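You operate a simulated robot arm through the tools that you are given. There is no shell and no other tool. Be economical: measure what you need, move in short steps, check, and stop when the job is done.

The job below is to be done with a simulated two-armed robot. You get a single attempt, and the scene is never put back.

## Task
Wipe up the spill on the long worktop with the dishcloth and put it back.

The check looks at the end state, three seconds after you hand in, the way a careful person would. Anything else that was tipped, shoved, dropped, spilled or broken makes it a failure.

## Robot
Two 6-joint arms with two-finger parallel grippers on one trunk, on a base that drives. Base frame: it is fixed to the floor where the robot stands at the start and does not move with it; the origin is under the middle of the robot, x ahead of it, y to its left, z up; the surface under the hand at the start is at about z = 91. Readings come in cm, degrees, newtons and seconds.
The left shoulder is at the start at [28, 18.5, 108], the right one opposite. With the tool pointing down near the work surface each hand reaches from about 56 to 94 cm from the robot's upright axis, wherever it stands, measured 20 degrees to its own side. Places, roughly: dishcloth [70, 20, 90]. Payload 1.57 kg a hand.
The TCP of each hand is the grasp point between the finger pads, 3 cm short of the fingertips. In the tool frame z runs along the fingers and y along their closing line. Largest opening 8 cm; finger width 1.7, thickness 1.2; the body of the gripper, 4 by 8.2 cm, starts 8 cm behind the TCP.
Orientation is that of the tool frame in the base frame, as [roll, pitch, yaw] about the fixed x, y, z axes, in that order (R = Rz(yaw) Ry(pitch) Rx(roll)). With the fingers straight down and closing along the base's y, the tool's x points along the base's -x, its y along +y and its z along -z.

## Interface
- The arms move only by the tool move_arm. It takes "left_targets", "right_targets" or both (then of equal length, played together; a hand with none holds still); each is a list of rows, each a list of 7 numbers: the shift along the tool's x, y, z in cm, then the turn, a rotation vector about the tool's x, y, z in degrees, then the closure, from 0 (fully open) to 1 (shut). In form: [[x, y, z, wx, wy, wz, gripper], ...]. A call has 1 to 10 rows; each row is the pose to reach, as a shift and turn from the pose commanded when the call began, along the tool's axes at that moment. Rows are played at 5 a second. More than 5 cm and 8.6 degrees between two rows, or a gripper value outside its range, and nothing of the call is played. Where a pose cannot be reached the arm comes as near as it can. A force on the tool above 40 N (or 10 N above the force at the start of the call, whichever is more), or a blocked arm, ends the call early, and 0.2 s more pass. Each finger travels about 15.3 cm/s and halts on what it meets, pressing with about 41 N; the grip force reading is that of the motor and also rises with nothing between the fingers. The clock runs only during rows and for 0.2 s after the last one: add rows that repeat a pose to give the fingers time. It gives the time, the measured TCP pose, the force on the tool (base axes), the opening and the grip force at its end, in the units of the frame above (readings bear some noise), with the torque about the TCP (base axes, N m) and any sound that the robot's microphone picked up.
- Cameras (640 x 400 px; columns grow to the right, rows downward): "scene" is now at [22.19, 5.21, 151.93]; the picture's right is [0.62, -0.78, 0.00], its down [-0.58, -0.46, -0.68] and it looks along [0.53, 0.42, -0.74] (base axes); focal length 252 px, centre (320, 200). "left" rides on the left gripper at [7.2, 0.7, -12.2] in its tool frame; the picture's right is [-0.09, 1.00, 0.00], its down [-0.84, -0.08, -0.54] and it looks along [-0.54, -0.05, 0.84] (tool axes); focal length 238 px, centre (320, 200). "right" rides on the right gripper at [7.2, -0.7, -12.2] in its tool frame; the picture's right is [0.09, 1.00, 0.00], its down [-0.84, 0.08, -0.54] and it looks along [-0.54, 0.05, 0.84] (tool axes); focal length 238 px, centre (320, 200). There is no depth. A picture from a camera that has moved, and an enlarged one, comes with that camera's place and axes in the base frame and with its lens.
- snapshot(camera): a new picture of that camera. It takes no simulated time.
- lift_body(by): slides the trunk up (or, below 0, down) by that many cm; the arms and the scene camera ride with it, the base frame stays. It gives what a move gives, with no picture.
- base_move(legs): drives the robot by 1 to 6 legs, each [ahead, turn to the left] in cm and degrees, along the robot's own axes; the way and the turn of a leg run together, so that a leg with both is an arc; at most 150 cm and 180 degrees a leg. The arms and the cameras ride along, it lands a little off, and it stops where it bumps. It gives what a move gives.
- pan_tilt(pan, tilt): turns the head with the scene camera to pan (to the left, within 86 degrees either way) and tilt (down, from -29 to 69), counted from straight ahead of the robot. It gives what a move gives.
- enlarge(camera, box): a new picture of the part [left, top, right, bottom] of that camera's present view, enlarged. It takes no simulated time.
- finish_job(): hands the job in; it is judged then, once.

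Work in short steps. Places have to be worked out from the pictures, the camera data and where the tool is seen: move nearer, look again, correct. Check each grasp and each placing, and mend what went wrong. You have 120 turns and 88 pictures in all, those below and enlarged ones among them. Open the grippers and draw the arms clear of the work before you hand the job in, unless the task says otherwise; then end with one line.

The tools are called after "Call:" by a JSON object that holds its "op" and its "data". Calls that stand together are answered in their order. move_arm: Moves the arms, as the interface text tells. Its arguments: {"type":"object","properties":{"left_targets":{"type":"array","items":{"type":"array","items":{"type":"number"}}},"right_targets":{"type":"array","items":{"type":"array","items":{"type":"number"}}}},"required":[]} The other tools are called the same way: lift_body (by) slides the trunk up or down; base_move (legs) drives the base; pan_tilt (pan, tilt) turns the head that bears the scene camera; snapshot (camera) takes a picture; enlarge (camera, box) takes an enlarged picture of a part of a camera's view; finish_job () hands the job in.

At the start:

```text
clock: 0.0
left_position: [31.09, 45.67, 114.89]
left_orientation: [179.9, 0.0, 180.0]
left_wrist_force: [-0.2, 0.2, 0.5]
left_wrist_torque: [0.04, -0.03, 0.05]
left_opening: 8.0
left_grasp_force: 0.1
right_position: [54.5, 10.6, 110.11]
right_orientation: [180.0, 0.0, 180.0]
right_wrist_force: [-0.1, -0.2, -0.7]
right_wrist_torque: [0.01, 0.01, 0.03]
right_opening: 7.96
right_grasp_force: 0.0
trunk travel left (down, up): [-77.5, 21.5]
robot x, y, heading: [0.09, 0.1, 0.1]
head pan, tilt: [38.4, 47.5]
```

scene: 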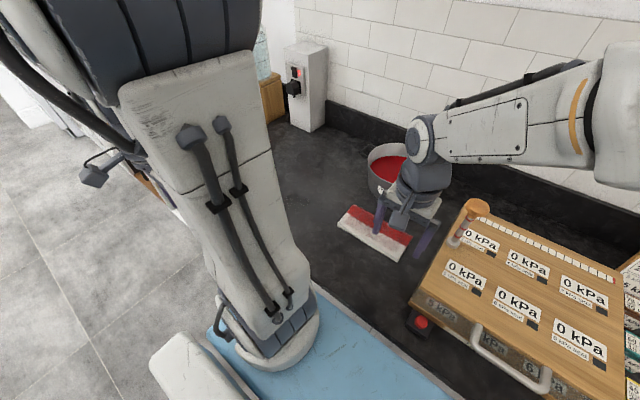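
right: 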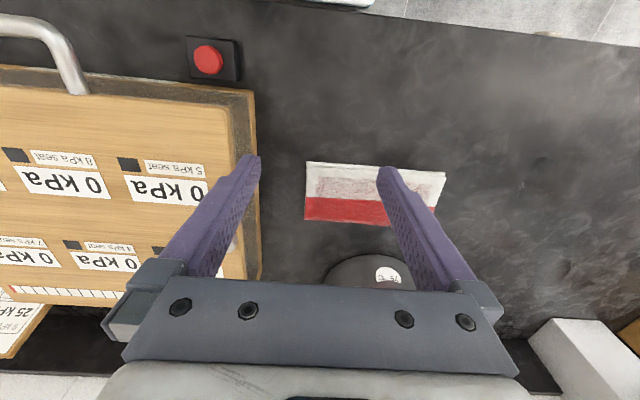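
left: 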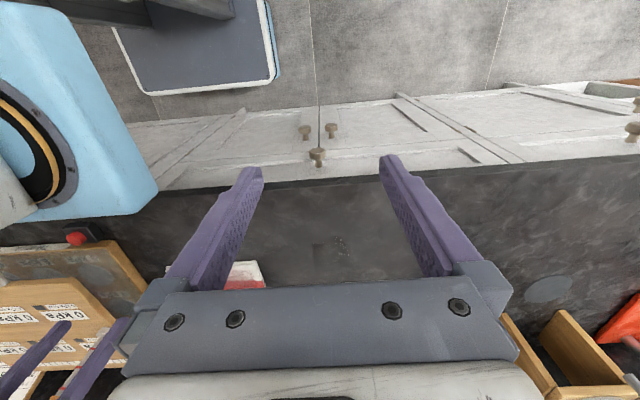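

The cloth (red and white) is visible near [70,20]; the spill is not yet clearly seen, and the left hand camera shows a grey ellipse farther left. I turn the head to look left along the worktop.

Call:
{"op": "pan_tilt", "data": {"pan": 70, "tilt": 35}}

Call:
{"op": "snapshot", "data": {"camera": "scene"}}

Call:
{"op": "enlarge", "data": {"camera": "left", "box": [400, 180, 640, 400]}}

Call:
{"op": "enlarge", "data": {"camera": "right", "box": [230, 120, 640, 400]}}

```text
clock: 1.0
left_position: [30.99, 45.81, 114.78]
left_orientation: [-179.9, 0.0, -179.9]
left_wrist_force: [0.6, 0.0, 0.1]
left_wrist_torque: [-0.02, 0.0, 0.03]
left_opening: 7.98
left_grasp_force: 0.1
right_position: [54.6, 10.58, 110.15]
right_orientation: [-180.0, 0.0, 180.0]
right_wrist_force: [0.0, -0.3, -0.7]
right_wrist_torque: [0.01, -0.02, 0.0]
right_opening: 8.01
right_grasp_force: 0.0
trunk travel left (down, up): [-77.5, 21.5]
robot x, y, heading: [-0.02, 0.17, 0.0]
head pan, tilt: [70.0, 35.0]
```

```text
84 pictures are left
camera scene: at [19.0, 8.55, 153.75], right [0.94, -0.34, 0.0], down [-0.2, -0.54, -0.82], along [0.28, 0.77, -0.57], focal length 252 px, centre (320, 200)
```

scene: 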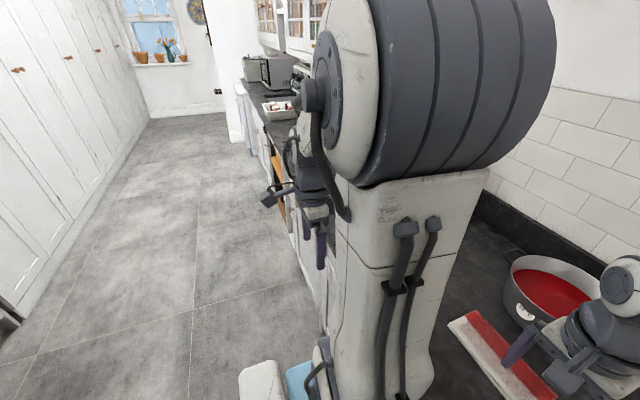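

```text
1.82 times, centred on (520, 290) of left
camera zoom: at [23.9, 46.32, 126.95], right [0.09, 1.0, 0.0], down [0.84, -0.08, 0.54], along [0.54, -0.05, -0.84], focal length 433 px, centre (-44, 36)
```

zoom: 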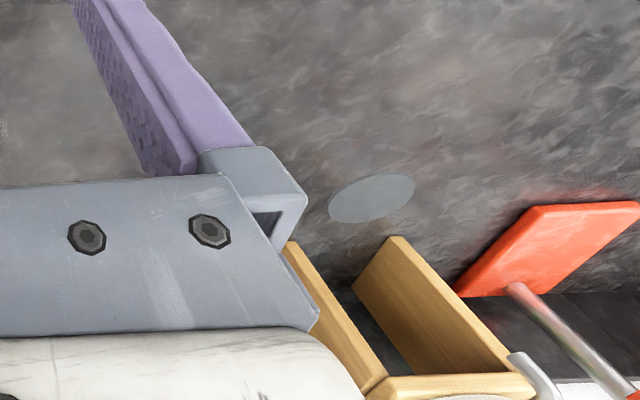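

```text
1.43 times, centred on (435, 260) of right
camera zoom: at [47.37, 9.97, 122.2], right [-0.09, 1.0, 0.0], down [0.84, 0.08, 0.54], along [0.54, 0.05, -0.84], focal length 340 px, centre (156, 114)
```

zoom: 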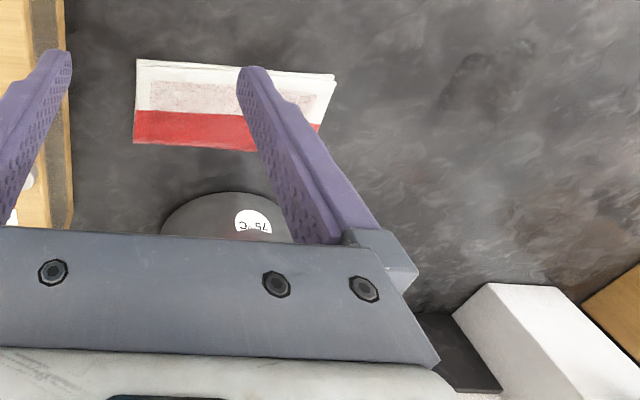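

There are two candidates: a grey disc near [77,96] and a darker smudge near [60,45]. I look closer at both.

Call:
{"op": "enlarge", "data": {"camera": "left", "box": [230, 170, 450, 300]}}

Call:
{"op": "enlarge", "data": {"camera": "right", "box": [440, 80, 640, 240]}}

Call:
{"op": "enlarge", "data": {"camera": "left", "box": [490, 180, 640, 310]}}

```text
2.91 times, centred on (340, 235) of left
camera zoom: at [23.9, 46.32, 126.95], right [0.09, 1.0, 0.0], down [0.84, -0.08, 0.54], along [0.54, -0.05, -0.84], focal length 693 px, centre (262, 98)
```

zoom: 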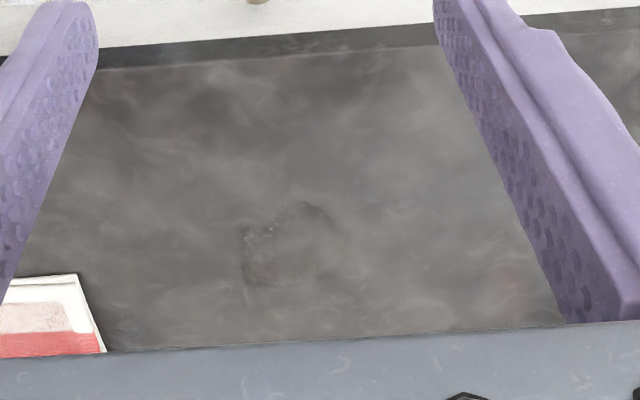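

```text
2.50 times, centred on (540, 160) of right
camera zoom: at [47.37, 9.97, 122.2], right [-0.09, 1.0, 0.0], down [0.84, 0.08, 0.54], along [0.54, 0.05, -0.84], focal length 596 px, centre (-230, 300)
```

zoom: 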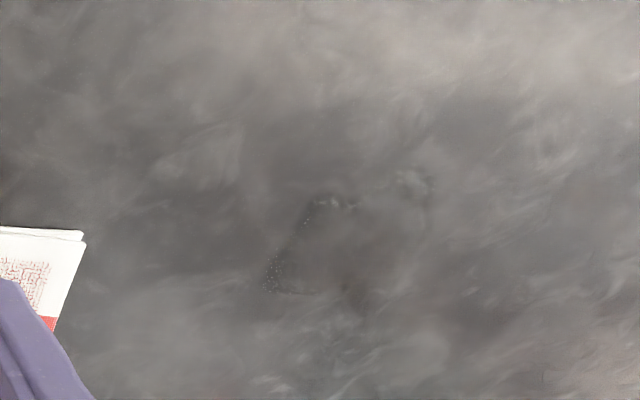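

```text
3.08 times, centred on (565, 245) of left
camera zoom: at [23.9, 46.32, 126.95], right [0.09, 1.0, 0.0], down [0.84, -0.08, 0.54], along [0.54, -0.05, -0.84], focal length 733 px, centre (-434, 62)
```

zoom: 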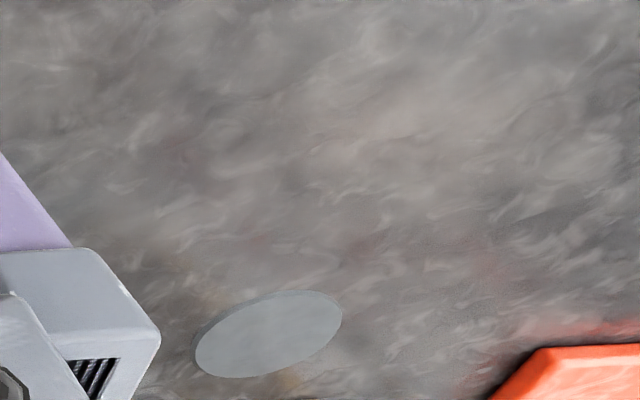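

The disc has a hard edge and might be an object; the smudge has little glints at its edge and may be a clear liquid. I bring the left hand over the worktop for a closer look.

Call:
{"op": "move_arm", "data": {"left_targets": [[-3, 1, 1.5, 0, 0, 0, 0], [-6, 2, 3, 0, 0, 0, 0], [-9, 3, 4.5, 0, 0, 0, 0], [-12, 4, 6, 0, 0, 0, 0], [-12, 4, 6, 0, 0, 0, 0]]}}

Call:
{"op": "snapshot", "data": {"camera": "left"}}

Call:
{"op": "pan_tilt", "data": {"pan": -30, "tilt": 40}}

Call:
{"op": "snapshot", "data": {"camera": "scene"}}

```text
clock: 2.2
left_position: [43.19, 49.73, 108.63]
left_orientation: [180.0, -0.1, 180.0]
left_wrist_force: [-0.2, -0.2, -0.3]
left_wrist_torque: [-0.01, 0.02, 0.0]
left_opening: 8.04
left_grasp_force: 0.0
right_position: [54.51, 10.54, 110.11]
right_orientation: [-179.9, -0.1, 180.0]
right_wrist_force: [0.9, 0.9, 0.2]
right_wrist_torque: [-0.02, 0.02, 0.01]
right_opening: 8.01
right_grasp_force: 0.0
trunk travel left (down, up): [-77.5, 21.5]
robot x, y, heading: [0.13, -0.16, 0.1]
head pan, tilt: [70.0, 35.0]
```

```text
78 pictures are left
camera left: at [36.05, 50.32, 120.81], right [0.09, 1.0, 0.0], down [0.84, -0.08, 0.54], along [0.54, -0.05, -0.84], focal length 238 px, centre (320, 200)
```

left: 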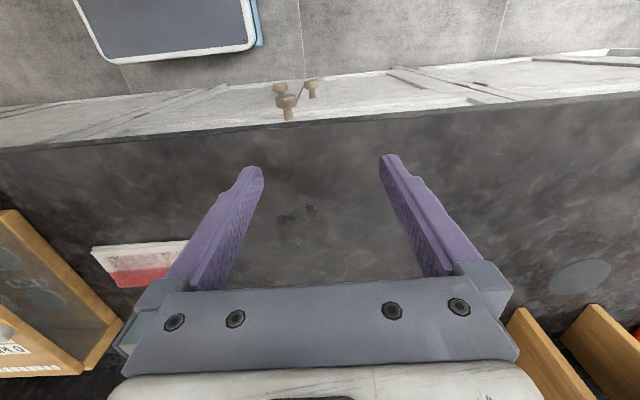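

```text
clock: 3.9
left_position: [43.06, 49.69, 108.75]
left_orientation: [-180.0, 0.0, 180.0]
left_wrist_force: [-0.2, 0.6, -0.6]
left_wrist_torque: [-0.01, 0.0, 0.01]
left_opening: 8.03
left_grasp_force: 0.0
right_position: [54.45, 10.63, 110.05]
right_orientation: [-179.9, 0.1, 180.0]
right_wrist_force: [0.6, -0.2, 0.1]
right_wrist_torque: [0.01, 0.03, 0.0]
right_opening: 8.03
right_grasp_force: 0.1
trunk travel left (down, up): [-77.5, 21.5]
robot x, y, heading: [0.07, 0.31, -0.1]
head pan, tilt: [-30.0, 40.0]
```

```text
77 pictures are left
camera scene: at [23.35, -3.96, 153.0], right [-0.5, -0.87, 0.0], down [-0.56, 0.32, -0.77], along [0.66, -0.38, -0.64], focal length 252 px, centre (320, 200)
```

scene: 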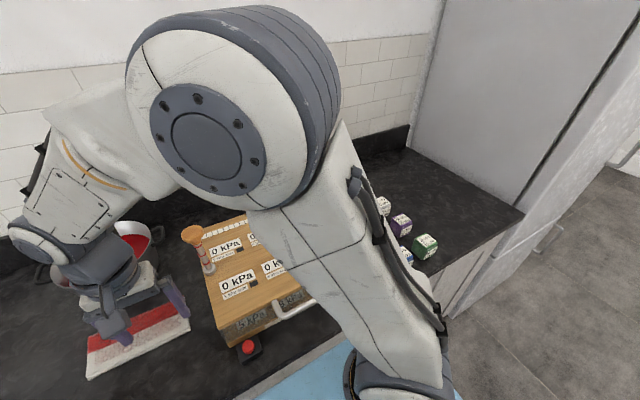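

The smudge stays near [58,45] and the disc near [77,96]. I enlarge the smudge, and look along the far worktop with the head turned fully left.

Call:
{"op": "enlarge", "data": {"camera": "left", "box": [240, 170, 360, 260]}}

Call:
{"op": "enlarge", "data": {"camera": "left", "box": [520, 220, 640, 310]}}

Call:
{"op": "pan_tilt", "data": {"pan": 50, "tilt": 25}}

Call:
{"op": "snapshot", "data": {"camera": "scene"}}

```text
4.44 times, centred on (300, 215) of left
camera zoom: at [36.0, 50.31, 120.84], right [0.09, 1.0, 0.0], down [0.84, -0.08, 0.54], along [0.54, -0.05, -0.84], focal length 1059 px, centre (409, 133)
```

zoom: 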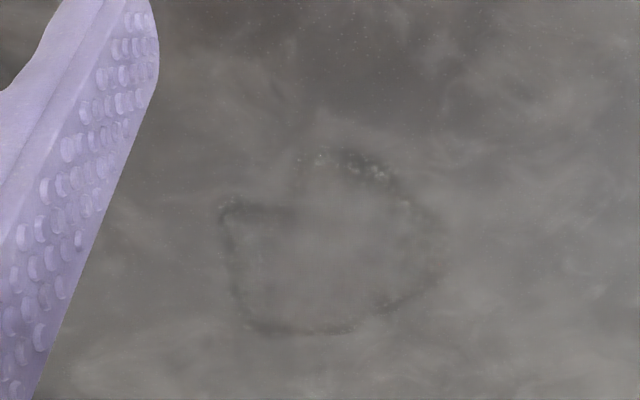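

```text
4.44 times, centred on (580, 265) of left
camera zoom: at [36.0, 50.31, 120.84], right [0.09, 1.0, 0.0], down [0.84, -0.08, 0.54], along [0.54, -0.05, -0.84], focal length 1059 px, centre (-836, -89)
```

zoom: 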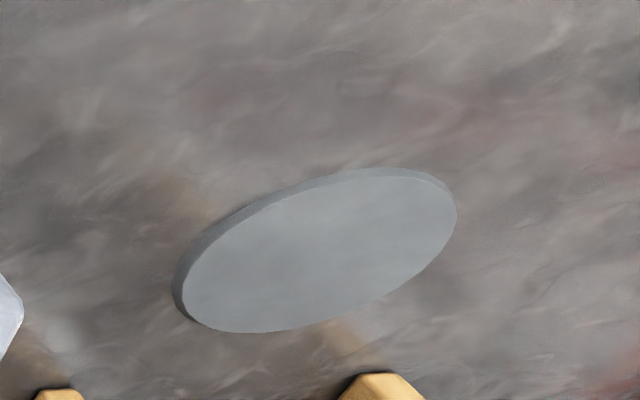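

```text
clock: 5.5
left_position: [43.28, 49.78, 108.79]
left_orientation: [179.9, -0.1, -180.0]
left_wrist_force: [-0.4, 0.0, 0.9]
left_wrist_torque: [0.01, -0.02, -0.01]
left_opening: 7.98
left_grasp_force: 0.0
right_position: [54.58, 10.64, 109.95]
right_orientation: [-179.9, -0.1, -180.0]
right_wrist_force: [0.7, -0.6, -0.2]
right_wrist_torque: [-0.02, 0.0, 0.01]
right_opening: 8.0
right_grasp_force: 0.0
trunk travel left (down, up): [-77.5, 21.5]
robot x, y, heading: [-0.37, 0.29, -0.1]
head pan, tilt: [50.0, 25.0]
```

```text
74 pictures are left
camera scene: at [21.91, 7.34, 155.33], right [0.77, -0.64, 0.0], down [-0.27, -0.32, -0.91], along [0.58, 0.69, -0.42], focal length 252 px, centre (320, 200)
```

scene: 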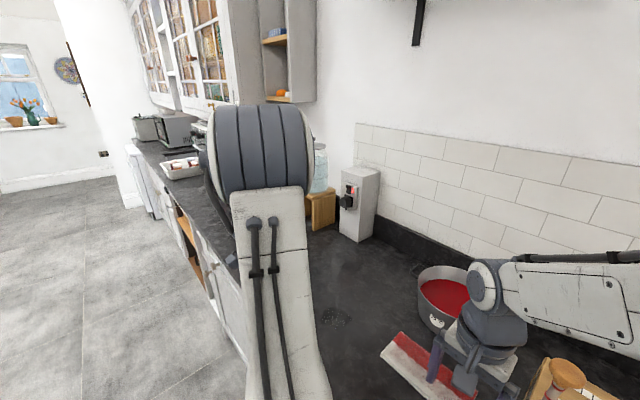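

The disc is a solid object (it has a rim); the clear puddle with a rim spans about x 56–64, y 41–49.5. I now look closely at the cloth, which lies around x 61–72, y 9.5–29.5.

Call:
{"op": "enlarge", "data": {"camera": "right", "box": [280, 140, 470, 260]}}

Call:
{"op": "enlarge", "data": {"camera": "scene", "box": [280, 240, 520, 400]}}

```text
3.33 times, centred on (375, 200) of right
camera zoom: at [47.37, 9.98, 122.2], right [-0.09, 1.0, 0.0], down [0.84, 0.08, 0.54], along [0.54, 0.05, -0.84], focal length 794 px, centre (137, 200)
```

zoom: 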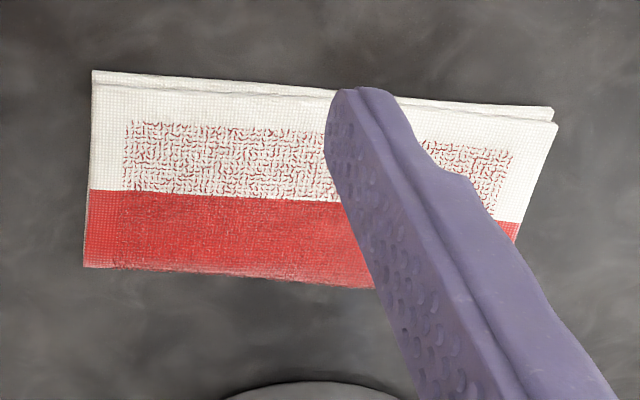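

```text
2.50 times, centred on (400, 320) of scene
camera zoom: at [21.91, 7.34, 155.33], right [0.77, -0.64, 0.0], down [-0.27, -0.32, -0.91], along [0.58, 0.69, -0.42], focal length 630 px, centre (120, -100)
```

zoom: 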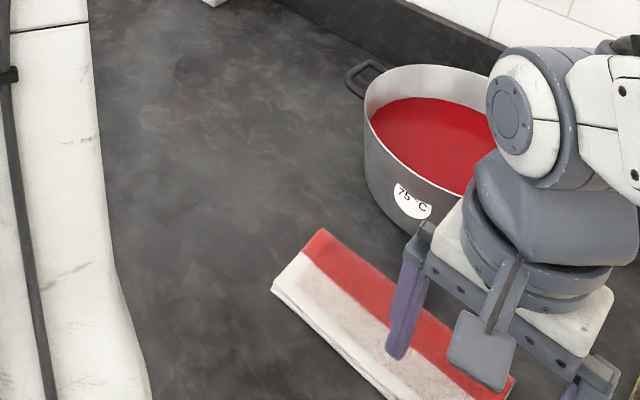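

The cloth looks thin (about 1 cm), with the hot pot just behind it. I'll use the left arm, so I first raise and draw back the right arm out of the way.

Call:
{"op": "move_arm", "data": {"right_targets": [[0, 0, -4, 0, 0, 0, 0], [0, 0, -8, 0, 0, 0, 0], [1, 0, -12, 0, 0, 0, 0], [5, -1, -13, 0, 0, 0, 0], [9, -4, -13, 0, 0, 0, 0], [13, -8, -13, 0, 0, 0, 0], [16, -12, -13, 0, 0, 0, 0], [18, -16, -13, 0, 0, 0, 0], [18, -16, -13, 0, 0, 0, 0]]}}

Call:
{"op": "pan_tilt", "data": {"pan": 25, "tilt": 45}}

Call:
{"op": "snapshot", "data": {"camera": "scene"}}

```text
refused: row 6 steps farther than a row can; nothing moved
```

```text
clock: 6.3
left_position: [43.33, 49.74, 108.71]
left_orientation: [-180.0, 0.0, 179.9]
left_wrist_force: [-0.2, -0.5, -0.5]
left_wrist_torque: [-0.01, 0.01, -0.01]
left_opening: 7.97
left_grasp_force: 0.0
right_position: [54.58, 10.56, 110.07]
right_orientation: [180.0, 0.0, -180.0]
right_wrist_force: [0.3, 1.6, -0.7]
right_wrist_torque: [0.0, -0.05, 0.0]
right_opening: 8.0
right_grasp_force: 0.0
trunk travel left (down, up): [-77.5, 21.5]
robot x, y, heading: [-0.04, -0.02, -0.0]
head pan, tilt: [25.0, 45.0]
```

```text
71 pictures are left
camera scene: at [23.35, 3.73, 152.28], right [0.42, -0.91, 0.0], down [-0.64, -0.3, -0.71], along [0.64, 0.3, -0.71], focal length 252 px, centre (320, 200)
```

scene: 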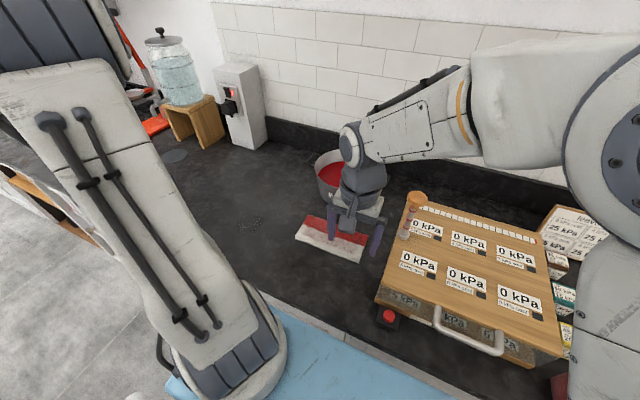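

One step was too long, so nothing moved. I repeat the right-arm retreat with shorter steps.

Call:
{"op": "move_arm", "data": {"right_targets": [[0, 0, -4, 0, 0, 0, 0], [0, 0, -8, 0, 0, 0, 0], [1, 0, -12, 0, 0, 0, 0], [5, -1, -13, 0, 0, 0, 0], [8.5, -3, -13, 0, 0, 0, 0], [12, -5, -13, 0, 0, 0, 0], [15, -8, -13, 0, 0, 0, 0], [17, -12, -13, 0, 0, 0, 0], [17, -12, -13, 0, 0, 0, 0]]}}

Call:
{"op": "snapshot", "data": {"camera": "scene"}}

```text
clock: 8.3
left_position: [43.16, 49.78, 108.74]
left_orientation: [-180.0, 0.0, 180.0]
left_wrist_force: [0.0, 0.6, 0.5]
left_wrist_torque: [-0.02, 0.02, -0.01]
left_opening: 8.0
left_grasp_force: 0.1
right_position: [38.73, 0.93, 122.45]
right_orientation: [-179.8, 0.0, 179.9]
right_wrist_force: [-0.1, 1.0, 0.4]
right_wrist_torque: [-0.03, 0.0, 0.01]
right_opening: 7.99
right_grasp_force: 0.1
right hand out of reach, approached as far as the arm can: row 8, 9
trunk travel left (down, up): [-77.5, 21.5]
robot x, y, heading: [-0.42, -0.18, 0.2]
head pan, tilt: [25.0, 45.0]
```

```text
70 pictures are left
camera scene: at [23.36, 3.73, 152.27], right [0.42, -0.91, 0.0], down [-0.64, -0.3, -0.71], along [0.64, 0.3, -0.71], focal length 252 px, centre (320, 200)
```

scene: 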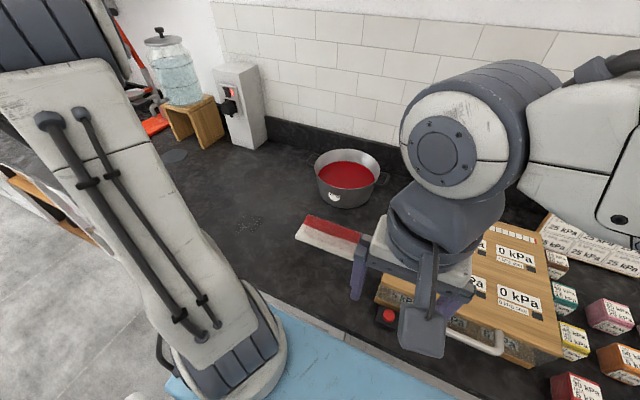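

The right hand is still near the working area, so I swing it a bit higher and to the right, above the wooden case.

Call:
{"op": "move_arm", "data": {"right_targets": [[0, -2, -3, 0, 0, 0, 0], [0, -5, -6, 0, 0, 0, 0], [0, -9, -7, 0, 0, 0, 0], [0, -13, -7, 0, 0, 0, 0], [0, -17, -7, 0, 0, 0, 0], [0, -21, -7, 0, 0, 0, 0], [0, -25, -7, 0, 0, 0, 0], [0, -25, -7, 0, 0, 0, 0]]}}

Call:
{"op": "snapshot", "data": {"camera": "scene"}}

```text
clock: 10.2
left_position: [43.2, 49.82, 108.68]
left_orientation: [-179.9, 0.0, 180.0]
left_wrist_force: [-0.3, -0.1, -0.7]
left_wrist_torque: [0.01, 0.01, -0.02]
left_opening: 8.01
left_grasp_force: 0.0
right_position: [48.09, -28.77, 129.33]
right_orientation: [-179.9, -0.1, -180.0]
right_wrist_force: [-0.3, -0.7, -0.4]
right_wrist_torque: [0.01, 0.03, -0.03]
right_opening: 7.98
right_grasp_force: 0.0
right hand out of reach, approached as far as the arm can: row 1, 2, 3, 4, 5, 6, 7, 8
trunk travel left (down, up): [-77.5, 21.5]
robot x, y, heading: [0.13, 0.12, -0.0]
head pan, tilt: [25.0, 45.0]
```

```text
69 pictures are left
camera scene: at [23.34, 3.7, 152.27], right [0.42, -0.91, 0.0], down [-0.64, -0.3, -0.71], along [0.64, 0.3, -0.71], focal length 252 px, centre (320, 200)
```

scene: 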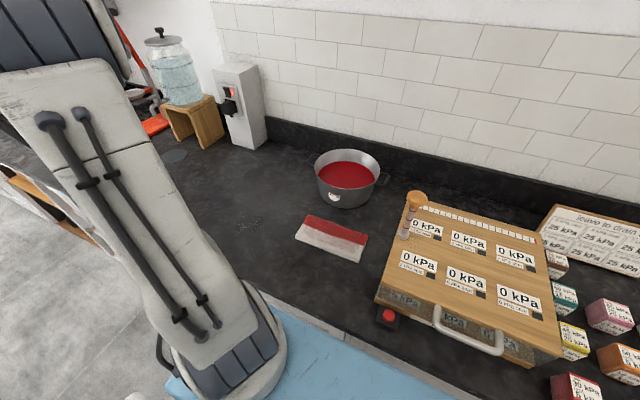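

Now the view is clear. I take a reference enlargement of the cloth and spill.

Call:
{"op": "enlarge", "data": {"camera": "scene", "box": [200, 180, 400, 305]}}

```text
3.20 times, centred on (300, 242) of scene
camera zoom: at [23.34, 3.7, 152.27], right [0.42, -0.91, 0.0], down [-0.64, -0.3, -0.71], along [0.64, 0.3, -0.71], focal length 806 px, centre (384, 64)
```

zoom: 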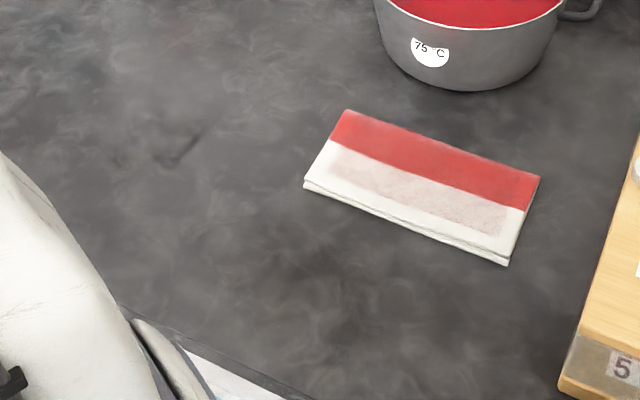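

The cloth spans x 61–71, y 9.5–30, centred at [66,20]; the pot front is near x=79. I move the left hand to above the cloth centre.

Call:
{"op": "move_arm", "data": {"left_targets": [[-2.3, -3.3, 0, 0, 0, 0, 0], [-4.6, -6.6, 0, 0, 0, 0, 0], [-6.9, -9.9, 0, 0, 0, 0, 0], [-9.2, -13.2, 0, 0, 0, 0, 0], [-11.5, -16.5, 0, 0, 0, 0, 0], [-13.8, -19.8, 0, 0, 0, 0, 0], [-16.5, -23, 1, 0, 0, 0, 0], [-19.5, -26.5, 2, 0, 0, 0, 0], [-22.8, -29.8, 4, 0, 0, 0, 0], [-22.8, -29.8, 4, 0, 0, 0, 0]]}}

Call:
{"op": "snapshot", "data": {"camera": "left"}}

Call:
{"op": "snapshot", "data": {"camera": "scene"}}

```text
refused: row 9 steps farther than a row can; nothing moved
```

```text
67 pictures are left
camera left: at [35.99, 50.29, 120.85], right [0.09, 1.0, 0.0], down [0.84, -0.08, 0.54], along [0.54, -0.05, -0.84], focal length 238 px, centre (320, 200)
```

left: 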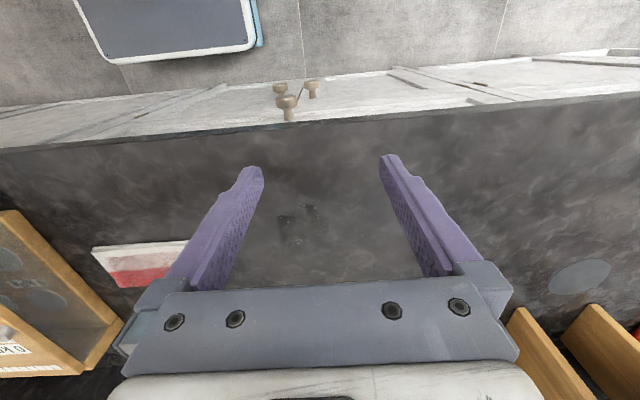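

```text
66 pictures are left
camera scene: at [23.34, 3.7, 152.27], right [0.42, -0.91, 0.0], down [-0.64, -0.3, -0.71], along [0.64, 0.3, -0.71], focal length 252 px, centre (320, 200)
```

scene: 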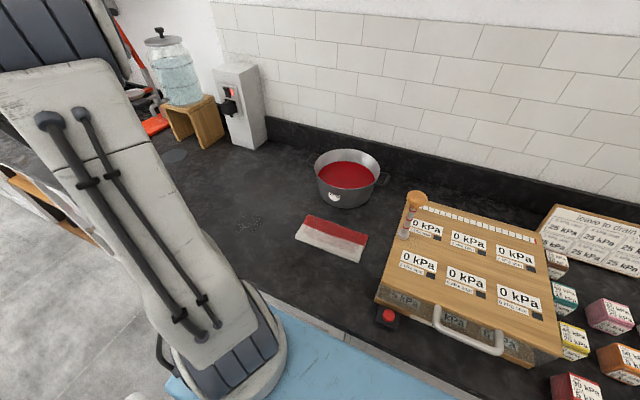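

The last step was slightly too long; I repeat with even steps.

Call:
{"op": "move_arm", "data": {"left_targets": [[-2.5, -3.3, 0, 0, 0, 0, 0], [-5, -6.6, 0, 0, 0, 0, 0], [-7.5, -9.9, 0, 0, 0, 0, 0], [-10, -13.2, 0, 0, 0, 0, 0], [-12.5, -16.5, 0, 0, 0, 0, 0], [-15, -19.8, 0.5, 0, 0, 0, 0], [-17.6, -23.1, 1.5, 0, 0, 0, 0], [-20.2, -26.5, 2.5, 0, 0, 0, 0], [-22.8, -29.8, 4, 0, 0, 0, 0], [-22.8, -29.8, 4, 0, 0, 0, 0]]}}

Call:
{"op": "snapshot", "data": {"camera": "left"}}

Call:
{"op": "snapshot", "data": {"camera": "scene"}}

```text
clock: 12.3
left_position: [65.92, 20.08, 104.88]
left_orientation: [180.0, -0.1, -179.9]
left_wrist_force: [0.9, -0.4, 0.2]
left_wrist_torque: [0.03, 0.03, 0.01]
left_opening: 7.99
left_grasp_force: 0.1
right_position: [48.21, -28.86, 129.26]
right_orientation: [179.9, -0.1, 180.0]
right_wrist_force: [0.2, 0.1, 0.0]
right_wrist_torque: [0.01, 0.03, 0.0]
right_opening: 7.98
right_grasp_force: 0.1
trunk travel left (down, up): [-77.5, 21.5]
robot x, y, heading: [-0.51, -0.24, 0.0]
head pan, tilt: [25.0, 45.0]
```

```text
65 pictures are left
camera left: at [58.72, 20.61, 116.95], right [0.09, 1.0, 0.0], down [0.84, -0.08, 0.54], along [0.54, -0.05, -0.84], focal length 238 px, centre (320, 200)
```

left: 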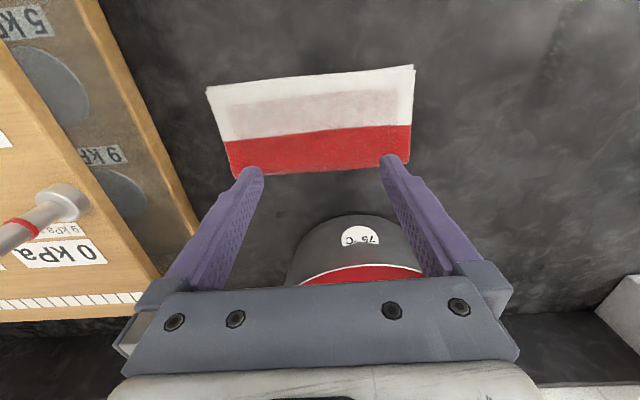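

```text
64 pictures are left
camera scene: at [23.38, 3.69, 152.27], right [0.42, -0.91, 0.0], down [-0.64, -0.3, -0.71], along [0.64, 0.3, -0.71], focal length 252 px, centre (320, 200)
```

scene: 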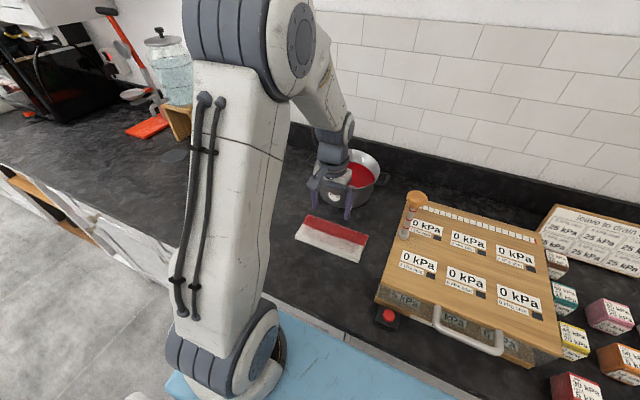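

The hand is centred on the cloth, clear of pot and case. I lower it until the fingertips are about on the cloth.

Call:
{"op": "move_arm", "data": {"left_targets": [[0, 0, 3, 0, 0, 0, 0], [0, 0, 6, 0, 0, 0, 0], [0, 0, 8, 0, 0, 0, 0], [0, 0, 9.5, 0, 0, 0, 0], [0, 0, 10.3, 0, 0, 0, 0], [0, 0, 10.8, 0, 0, 0, 0]]}}

Call:
{"op": "snapshot", "data": {"camera": "left"}}

```text
clock: 13.9
left_position: [65.96, 20.07, 94.42]
left_orientation: [180.0, 0.4, 180.0]
left_wrist_force: [-4.5, 0.6, 25.4]
left_wrist_torque: [-0.07, 0.13, 0.02]
left_opening: 7.94
left_grasp_force: 0.1
right_position: [48.08, -28.88, 129.3]
right_orientation: [-179.9, -0.1, 180.0]
right_wrist_force: [0.4, 0.0, -0.2]
right_wrist_torque: [0.01, -0.01, 0.02]
right_opening: 7.99
right_grasp_force: 0.1
trunk travel left (down, up): [-77.5, 21.5]
robot x, y, heading: [-0.03, 0.23, 0.2]
head pan, tilt: [25.0, 45.0]
stopped in row 6 (left hand): the force on the tool passed its limit at 42 N (the readings are from after the stop); the commanded pose is now the measured one
```

```text
63 pictures are left
camera left: at [58.62, 20.61, 106.56], right [0.09, 1.0, 0.0], down [0.83, -0.08, 0.55], along [0.55, -0.05, -0.84], focal length 238 px, centre (320, 200)
```

left: 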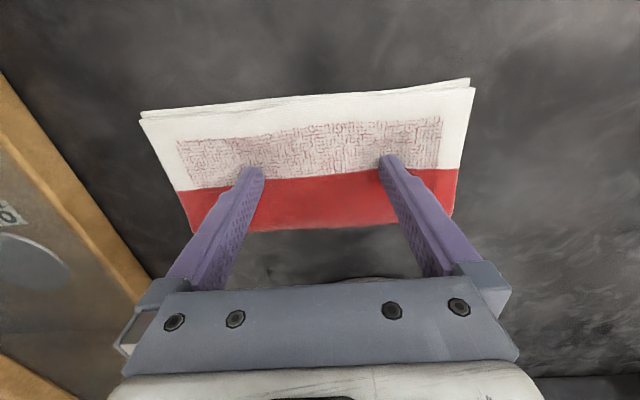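

The fingers rest on the cloth with 25 N of pressure, the tips at z≈91.4. I close slowly to see whether the cloth gathers between the pads.

Call:
{"op": "move_arm", "data": {"left_targets": [[0, 0, 0, 0, 0, 0, 0.25], [0, 0, 0, 0, 0, 0, 0.5], [0, 0, 0, 0, 0, 0, 0.75], [0, 0, 0, 0, 0, 0, 1], [0, 0, 0, 0, 0, 0, 1]]}}

Call:
{"op": "snapshot", "data": {"camera": "left"}}

```text
clock: 15.1
left_position: [65.92, 20.04, 94.44]
left_orientation: [179.9, 0.5, 180.0]
left_wrist_force: [2.7, 1.3, 39.3]
left_wrist_torque: [-0.01, -0.07, -0.03]
left_opening: 1.19
left_grasp_force: 29.2
right_position: [47.99, -28.78, 129.38]
right_orientation: [180.0, 0.0, 179.9]
right_wrist_force: [-0.2, 0.2, -0.3]
right_wrist_torque: [0.01, 0.01, -0.03]
right_opening: 8.01
right_grasp_force: 0.0
trunk travel left (down, up): [-77.5, 21.5]
robot x, y, heading: [0.25, 0.05, 0.0]
head pan, tilt: [25.0, 45.0]
```

```text
62 pictures are left
camera left: at [58.68, 20.6, 106.52], right [0.09, 1.0, 0.0], down [0.83, -0.08, 0.55], along [0.55, -0.05, -0.84], focal length 238 px, centre (320, 200)
```

left: 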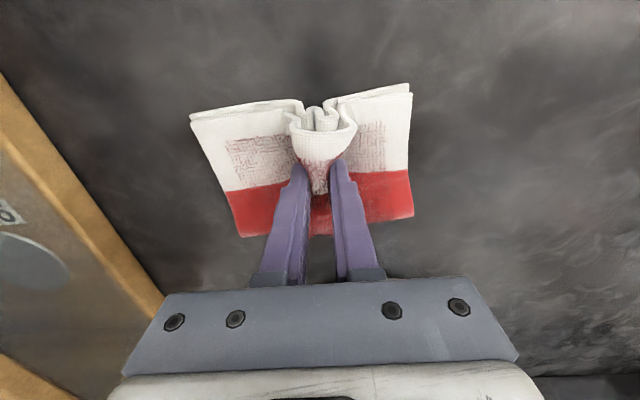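

The cloth has gathered into a firm fold between the pads (opening 1.2 cm). I lift it and check.

Call:
{"op": "move_arm", "data": {"left_targets": [[0, 0, -1.5, 0, 0, 0, 1], [0, 0, -4, 0, 0, 0, 1], [0, 0, -7, 0, 0, 0, 1], [0, 0, -10, 0, 0, 0, 1], [0, 0, -10, 0, 0, 0, 1]]}}

Call:
{"op": "snapshot", "data": {"camera": "left"}}

Call:
{"op": "enlarge", "data": {"camera": "scene", "box": [200, 120, 440, 300]}}

```text
clock: 16.3
left_position: [65.89, 20.12, 104.22]
left_orientation: [-180.0, 0.2, -180.0]
left_wrist_force: [-0.9, -0.6, -0.5]
left_wrist_torque: [-0.02, -0.03, -0.01]
left_opening: 1.09
left_grasp_force: 27.9
right_position: [48.18, -28.69, 129.27]
right_orientation: [-179.9, -0.1, -180.0]
right_wrist_force: [1.0, 1.6, -0.2]
right_wrist_torque: [0.0, -0.02, -0.01]
right_opening: 8.0
right_grasp_force: 0.0
trunk travel left (down, up): [-77.5, 21.5]
robot x, y, heading: [-0.18, -0.21, 0.3]
head pan, tilt: [25.0, 45.0]
```

```text
61 pictures are left
camera left: at [58.68, 20.82, 116.31], right [0.09, 1.0, 0.0], down [0.84, -0.08, 0.54], along [0.54, -0.05, -0.84], focal length 238 px, centre (320, 200)
```

left: 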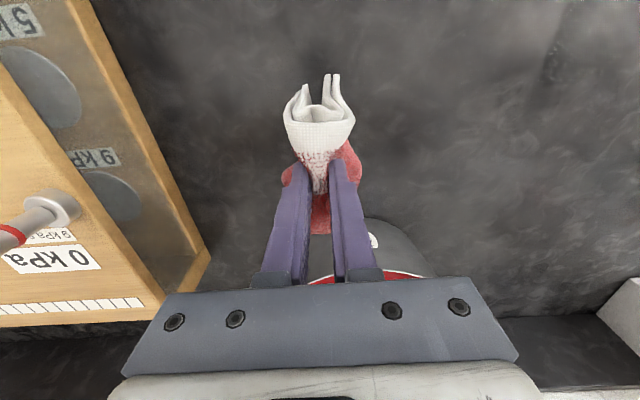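

```text
2.22 times, centred on (320, 210) of scene
camera zoom: at [23.32, 3.71, 152.27], right [0.42, -0.91, 0.0], down [-0.64, -0.3, -0.71], along [0.64, 0.3, -0.71], focal length 560 px, centre (320, 178)
```

zoom: 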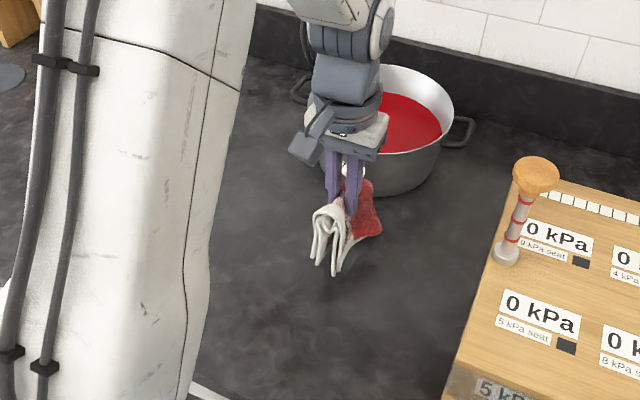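

The cloth hangs securely. I carry it over to the spill, arriving on its right-hand side at about [60,43].

Call:
{"op": "move_arm", "data": {"left_targets": [[0.8, 3, 0, 0, 0, 0, 1], [1.6, 6, 0, 0, 0, 0, 1], [2.4, 9, 0, 0, 0, 0, 1], [3.2, 12, 0, 0, 0, 0, 1], [4, 15, 0, 0, 0, 0, 1], [4.8, 18, 0, 0, 0, 0, 1], [5.6, 21, 0, 0, 0, 0, 1], [6, 23, 0, 0, 0, 0, 1], [6, 23, 0, 0, 0, 0, 1]]}}

Call:
{"op": "snapshot", "data": {"camera": "left"}}

```text
clock: 18.3
left_position: [60.21, 43.01, 104.28]
left_orientation: [180.0, 0.1, 180.0]
left_wrist_force: [-0.1, -0.3, -0.4]
left_wrist_torque: [-0.01, -0.02, 0.0]
left_opening: 1.06
left_grasp_force: 28.6
right_position: [48.11, -28.74, 129.26]
right_orientation: [180.0, 0.0, -180.0]
right_wrist_force: [0.0, -0.2, 1.2]
right_wrist_torque: [0.01, 0.01, 0.01]
right_opening: 8.01
right_grasp_force: 0.0
trunk travel left (down, up): [-77.5, 21.5]
robot x, y, heading: [-0.35, 0.32, 0.0]
head pan, tilt: [25.0, 45.0]
```

```text
59 pictures are left
camera left: at [52.9, 43.63, 116.41], right [0.09, 1.0, 0.0], down [0.83, -0.08, 0.55], along [0.54, -0.05, -0.84], focal length 238 px, centre (320, 200)
```

left: 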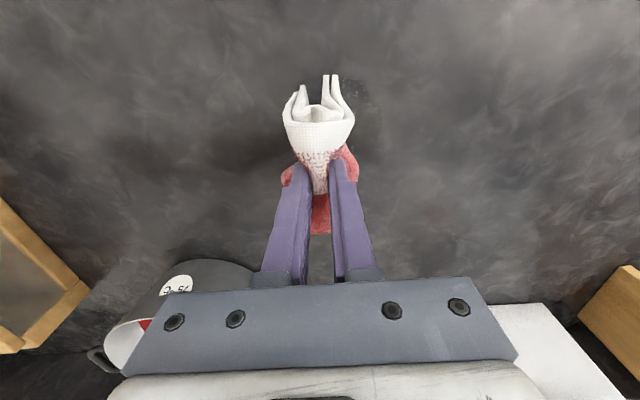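

The cloth is over the spill. I press it down gently; the free ends should splay onto the puddle.

Call:
{"op": "move_arm", "data": {"left_targets": [[0, 0, 3, 0, 0, 0, 1], [0, 0, 5.5, 0, 0, 0, 1], [0, 0, 7.5, 0, 0, 0, 1], [0, 0, 8.5, 0, 0, 0, 1], [0, 0, 9.2, 0, 0, 0, 1]]}}

Call:
{"op": "snapshot", "data": {"camera": "left"}}

```text
clock: 19.5
left_position: [60.15, 43.12, 95.09]
left_orientation: [179.8, 0.5, 179.9]
left_wrist_force: [-1.3, -1.5, 29.7]
left_wrist_torque: [-0.03, -0.02, -0.02]
left_opening: 1.07
left_grasp_force: 27.9
right_position: [48.13, -28.83, 129.34]
right_orientation: [179.9, 0.1, -180.0]
right_wrist_force: [-0.1, -0.6, 0.3]
right_wrist_torque: [-0.03, 0.0, -0.03]
right_opening: 8.02
right_grasp_force: 0.1
trunk travel left (down, up): [-77.5, 21.5]
robot x, y, heading: [0.13, -0.04, -0.1]
head pan, tilt: [25.0, 45.0]
```

```text
58 pictures are left
camera left: at [52.8, 43.64, 107.24], right [0.09, 1.0, 0.01], down [0.83, -0.08, 0.55], along [0.55, -0.05, -0.84], focal length 238 px, centre (320, 200)
```

left: 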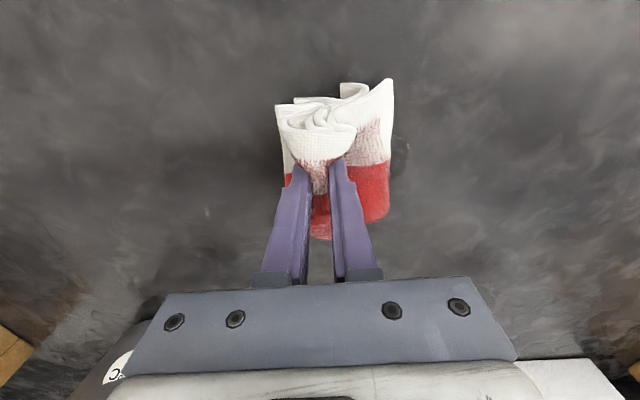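

Contact at 30 N, cloth spread over the spill. I ease slightly and sweep left across, then back with an x offset.

Call:
{"op": "move_arm", "data": {"left_targets": [[0, -1.5, -0.3, 0, 0, 0, 1], [0, -3.5, -0.3, 0, 0, 0, 1], [0, -1, -0.3, 0, 0, 0, 1], [0, 1.5, -0.3, 0, 0, 0, 1], [0, 4, -0.3, 0, 0, 0, 1], [0, 6.5, -0.3, 0, 0, 0, 1], [0, 8.5, -0.3, 0, 0, 0, 1], [0, 8.5, -0.3, 0, 0, 0, 1]]}}

Call:
{"op": "snapshot", "data": {"camera": "left"}}

```text
clock: 21.3
left_position: [59.79, 51.63, 95.31]
left_orientation: [-180.0, 0.2, -180.0]
left_wrist_force: [-0.1, -5.7, 16.8]
left_wrist_torque: [-0.2, -0.04, 0.01]
left_opening: 1.09
left_grasp_force: 28.7
right_position: [48.23, -28.77, 129.21]
right_orientation: [179.9, -0.1, 180.0]
right_wrist_force: [0.4, 0.3, 0.9]
right_wrist_torque: [0.0, 0.02, 0.01]
right_opening: 7.97
right_grasp_force: 0.0
trunk travel left (down, up): [-77.5, 21.5]
robot x, y, heading: [0.07, -0.22, 0.1]
head pan, tilt: [25.0, 45.0]
```

```text
57 pictures are left
camera left: at [52.66, 52.21, 107.36], right [0.09, 1.0, 0.0], down [0.83, -0.08, 0.55], along [0.54, -0.05, -0.84], focal length 238 px, centre (320, 200)
```

left: 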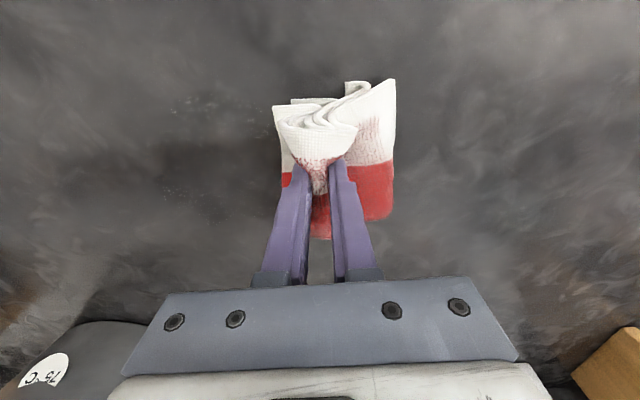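

Remnants show near [55,43.5] and [62.5,40] — the centre band is cleaner. I sweep back at x≈55.5, then out again at x≈64.

Call:
{"op": "move_arm", "data": {"left_targets": [[2.2, 0, -0.1, 0, 0, 0, 1], [4.2, -1, -0.1, 0, 0, 0, 1], [4.2, -4, -0.1, 0, 0, 0, 1], [4.2, -7, -0.1, 0, 0, 0, 1], [4.2, -10, -0.1, 0, 0, 0, 1], [4.2, -13, -0.1, 0, 0, 0, 1], [2, -14, -0.1, 0, 0, 0, 1], [-1.5, -14, -0.1, 0, 0, 0, 1], [-4, -14, -0.1, 0, 0, 0, 1]]}}

Call:
{"op": "move_arm", "data": {"left_targets": [[0, 3, 0.1, 0, 0, 0, 1], [0, 6, 0.1, 0, 0, 0, 1], [0, 9, 0.1, 0, 0, 0, 1], [0, 12, 0.1, 0, 0, 0, 1], [0, 15, 0.1, 0, 0, 0, 1], [0, 15, 0.1, 0, 0, 0, 1]]}}

Call:
{"op": "snapshot", "data": {"camera": "left"}}

```text
clock: 23.3
left_position: [63.98, 37.24, 95.46]
left_orientation: [-180.0, 0.2, 180.0]
left_wrist_force: [-2.1, 0.5, 5.8]
left_wrist_torque: [-0.04, 0.05, -0.03]
left_opening: 1.07
left_grasp_force: 29.0
right_position: [48.12, -28.72, 129.34]
right_orientation: [-180.0, -0.2, 180.0]
right_wrist_force: [-0.2, -0.1, 0.8]
right_wrist_torque: [0.04, -0.03, 0.01]
right_opening: 7.99
right_grasp_force: 0.0
trunk travel left (down, up): [-77.5, 21.5]
robot x, y, heading: [0.15, 0.16, -0.1]
head pan, tilt: [25.0, 45.0]
```

```text
clock: 24.7
left_position: [64.0, 52.75, 95.44]
left_orientation: [179.9, 0.2, 180.0]
left_wrist_force: [0.1, -2.8, 8.4]
left_wrist_torque: [-0.13, -0.03, 0.01]
left_opening: 1.09
left_grasp_force: 28.8
right_position: [48.08, -28.88, 129.24]
right_orientation: [179.9, -0.1, -180.0]
right_wrist_force: [0.6, -0.6, 0.5]
right_wrist_torque: [-0.01, 0.0, -0.01]
right_opening: 8.02
right_grasp_force: 0.0
trunk travel left (down, up): [-77.5, 21.5]
robot x, y, heading: [0.01, 0.06, 0.1]
head pan, tilt: [25.0, 45.0]
```

```text
56 pictures are left
camera left: at [56.69, 53.2, 107.49], right [0.09, 1.0, 0.0], down [0.83, -0.08, 0.55], along [0.54, -0.05, -0.84], focal length 238 px, centre (320, 200)
```

left: 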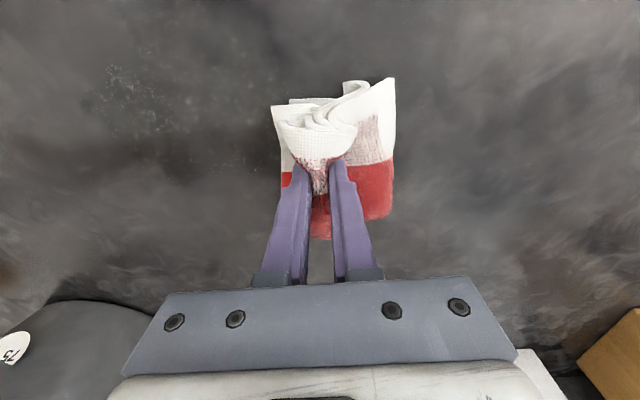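

Fine speckles appear still around the right part; I enlarge that region.

Call:
{"op": "enlarge", "data": {"camera": "left", "box": [60, 30, 300, 190]}}

```text
2.50 times, centred on (180, 110) of left
camera zoom: at [56.69, 53.2, 107.49], right [0.09, 1.0, 0.0], down [0.83, -0.08, 0.55], along [0.54, -0.05, -0.84], focal length 596 px, centre (670, 425)
```

zoom: 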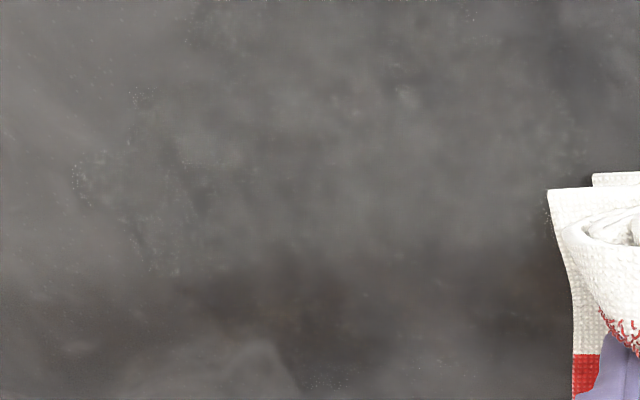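

The ring is mostly gone, with a faint hint near [58,39]–[56,42]. I sweep more widely once more at x≈60 and x≈56, extending to y≈36, then lift and inspect.

Call:
{"op": "move_arm", "data": {"left_targets": [[2.5, -2, 0.2, 0, 0, 0, 1], [4, -5, 0.2, 0, 0, 0, 1], [4, -8, 0.2, 0, 0, 0, 1], [4, -11, 0.2, 0, 0, 0, 1], [4, -14, 0.2, 0, 0, 0, 1], [4, -17.5, 0.2, 0, 0, 0, 1], [7, -17.5, 0.2, 0, 0, 0, 1], [8.5, -15, 0.2, 0, 0, 0, 1], [8.5, -12, 0.2, 0, 0, 0, 1]]}}

Call:
{"op": "move_arm", "data": {"left_targets": [[0, 3, 0.1, 0, 0, 0, 1], [0, 6, 0.1, 0, 0, 0, 1], [0, 9, 0.1, 0, 0, 0, 1], [0, 11, 0.1, 0, 0, 0, 1], [0, 11, -4, 0, 0, 0, 1], [2, 11, -8, 0, 0, 0, 1], [6, 11, -11, 0, 0, 0, 1], [10, 11, -12, 0, 0, 0, 1], [10, 11, -12, 0, 0, 0, 1]]}}

Call:
{"op": "snapshot", "data": {"camera": "left"}}

Call:
{"op": "enlarge", "data": {"camera": "scene", "box": [180, 160, 400, 300]}}

```text
clock: 26.7
left_position: [55.37, 40.49, 95.4]
left_orientation: [-180.0, 0.1, -180.0]
left_wrist_force: [-1.0, -1.3, 5.7]
left_wrist_torque: [-0.11, 0.0, -0.02]
left_opening: 1.06
left_grasp_force: 28.5
right_position: [48.18, -28.8, 129.28]
right_orientation: [179.8, -0.1, 180.0]
right_wrist_force: [-0.7, -0.5, 1.6]
right_wrist_torque: [0.01, 0.02, 0.0]
right_opening: 7.99
right_grasp_force: 0.1
trunk travel left (down, up): [-77.5, 21.5]
robot x, y, heading: [-0.11, 0.17, -0.1]
head pan, tilt: [25.0, 45.0]
```

```text
clock: 28.7
left_position: [45.1, 51.49, 106.97]
left_orientation: [180.0, 0.1, -180.0]
left_wrist_force: [0.2, 0.3, -0.4]
left_wrist_torque: [0.0, 0.01, -0.02]
left_opening: 1.08
left_grasp_force: 28.5
right_position: [48.21, -28.76, 129.28]
right_orientation: [179.9, -0.1, -180.0]
right_wrist_force: [0.2, 0.7, 0.0]
right_wrist_torque: [-0.02, -0.01, 0.01]
right_opening: 7.99
right_grasp_force: 0.1
trunk travel left (down, up): [-77.5, 21.5]
robot x, y, heading: [-0.1, 0.03, -0.2]
head pan, tilt: [25.0, 45.0]
```

```text
54 pictures are left
camera left: at [37.95, 51.98, 118.99], right [0.09, 1.0, 0.0], down [0.83, -0.08, 0.54], along [0.54, -0.05, -0.84], focal length 238 px, centre (320, 200)
```

left: 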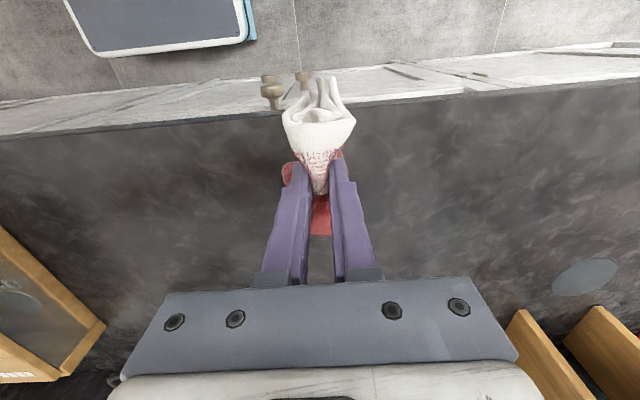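

```text
2.86 times, centred on (290, 230) of scene
camera zoom: at [23.32, 3.72, 152.28], right [0.42, -0.91, 0.0], down [-0.64, -0.3, -0.71], along [0.64, 0.3, -0.71], focal length 720 px, centre (406, 114)
```

zoom: 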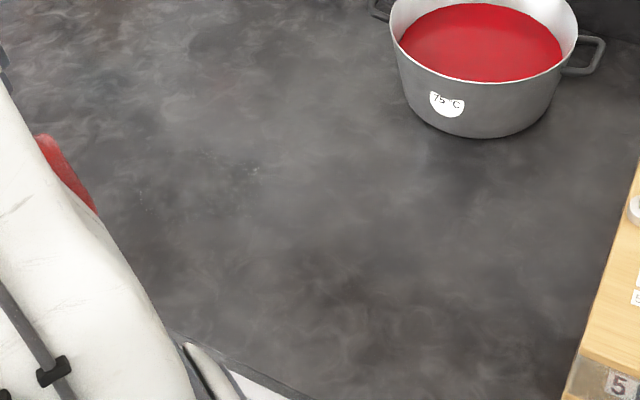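

The puddle outline has vanished; a few tiny specks show near [63.6,42]. I enlarge there from both cameras.

Call:
{"op": "enlarge", "data": {"camera": "scene", "box": [215, 180, 305, 245]}}

Call:
{"op": "enlarge", "data": {"camera": "left", "box": [150, 150, 290, 280]}}

```text
6.15 times, centred on (260, 212) of scene
camera zoom: at [23.32, 3.72, 152.28], right [0.42, -0.91, 0.0], down [-0.64, -0.3, -0.71], along [0.64, 0.3, -0.71], focal length 1550 px, centre (689, 123)
```

zoom: 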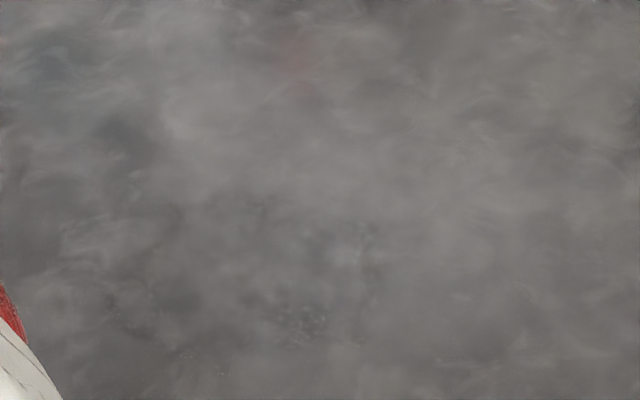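

```text
3.08 times, centred on (220, 215) of left
camera zoom: at [37.95, 51.98, 118.99], right [0.09, 1.0, 0.0], down [0.83, -0.08, 0.54], along [0.54, -0.05, -0.84], focal length 733 px, centre (628, 154)
```

zoom: 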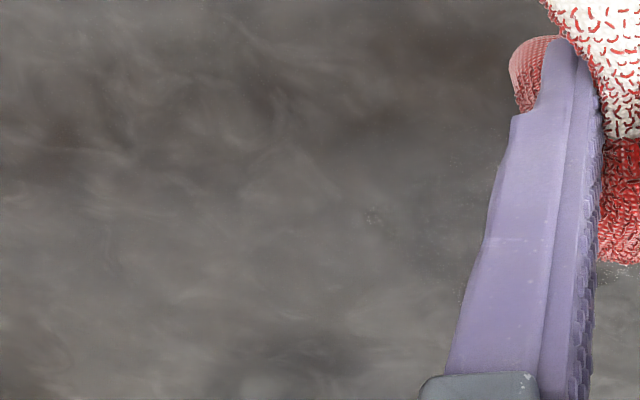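

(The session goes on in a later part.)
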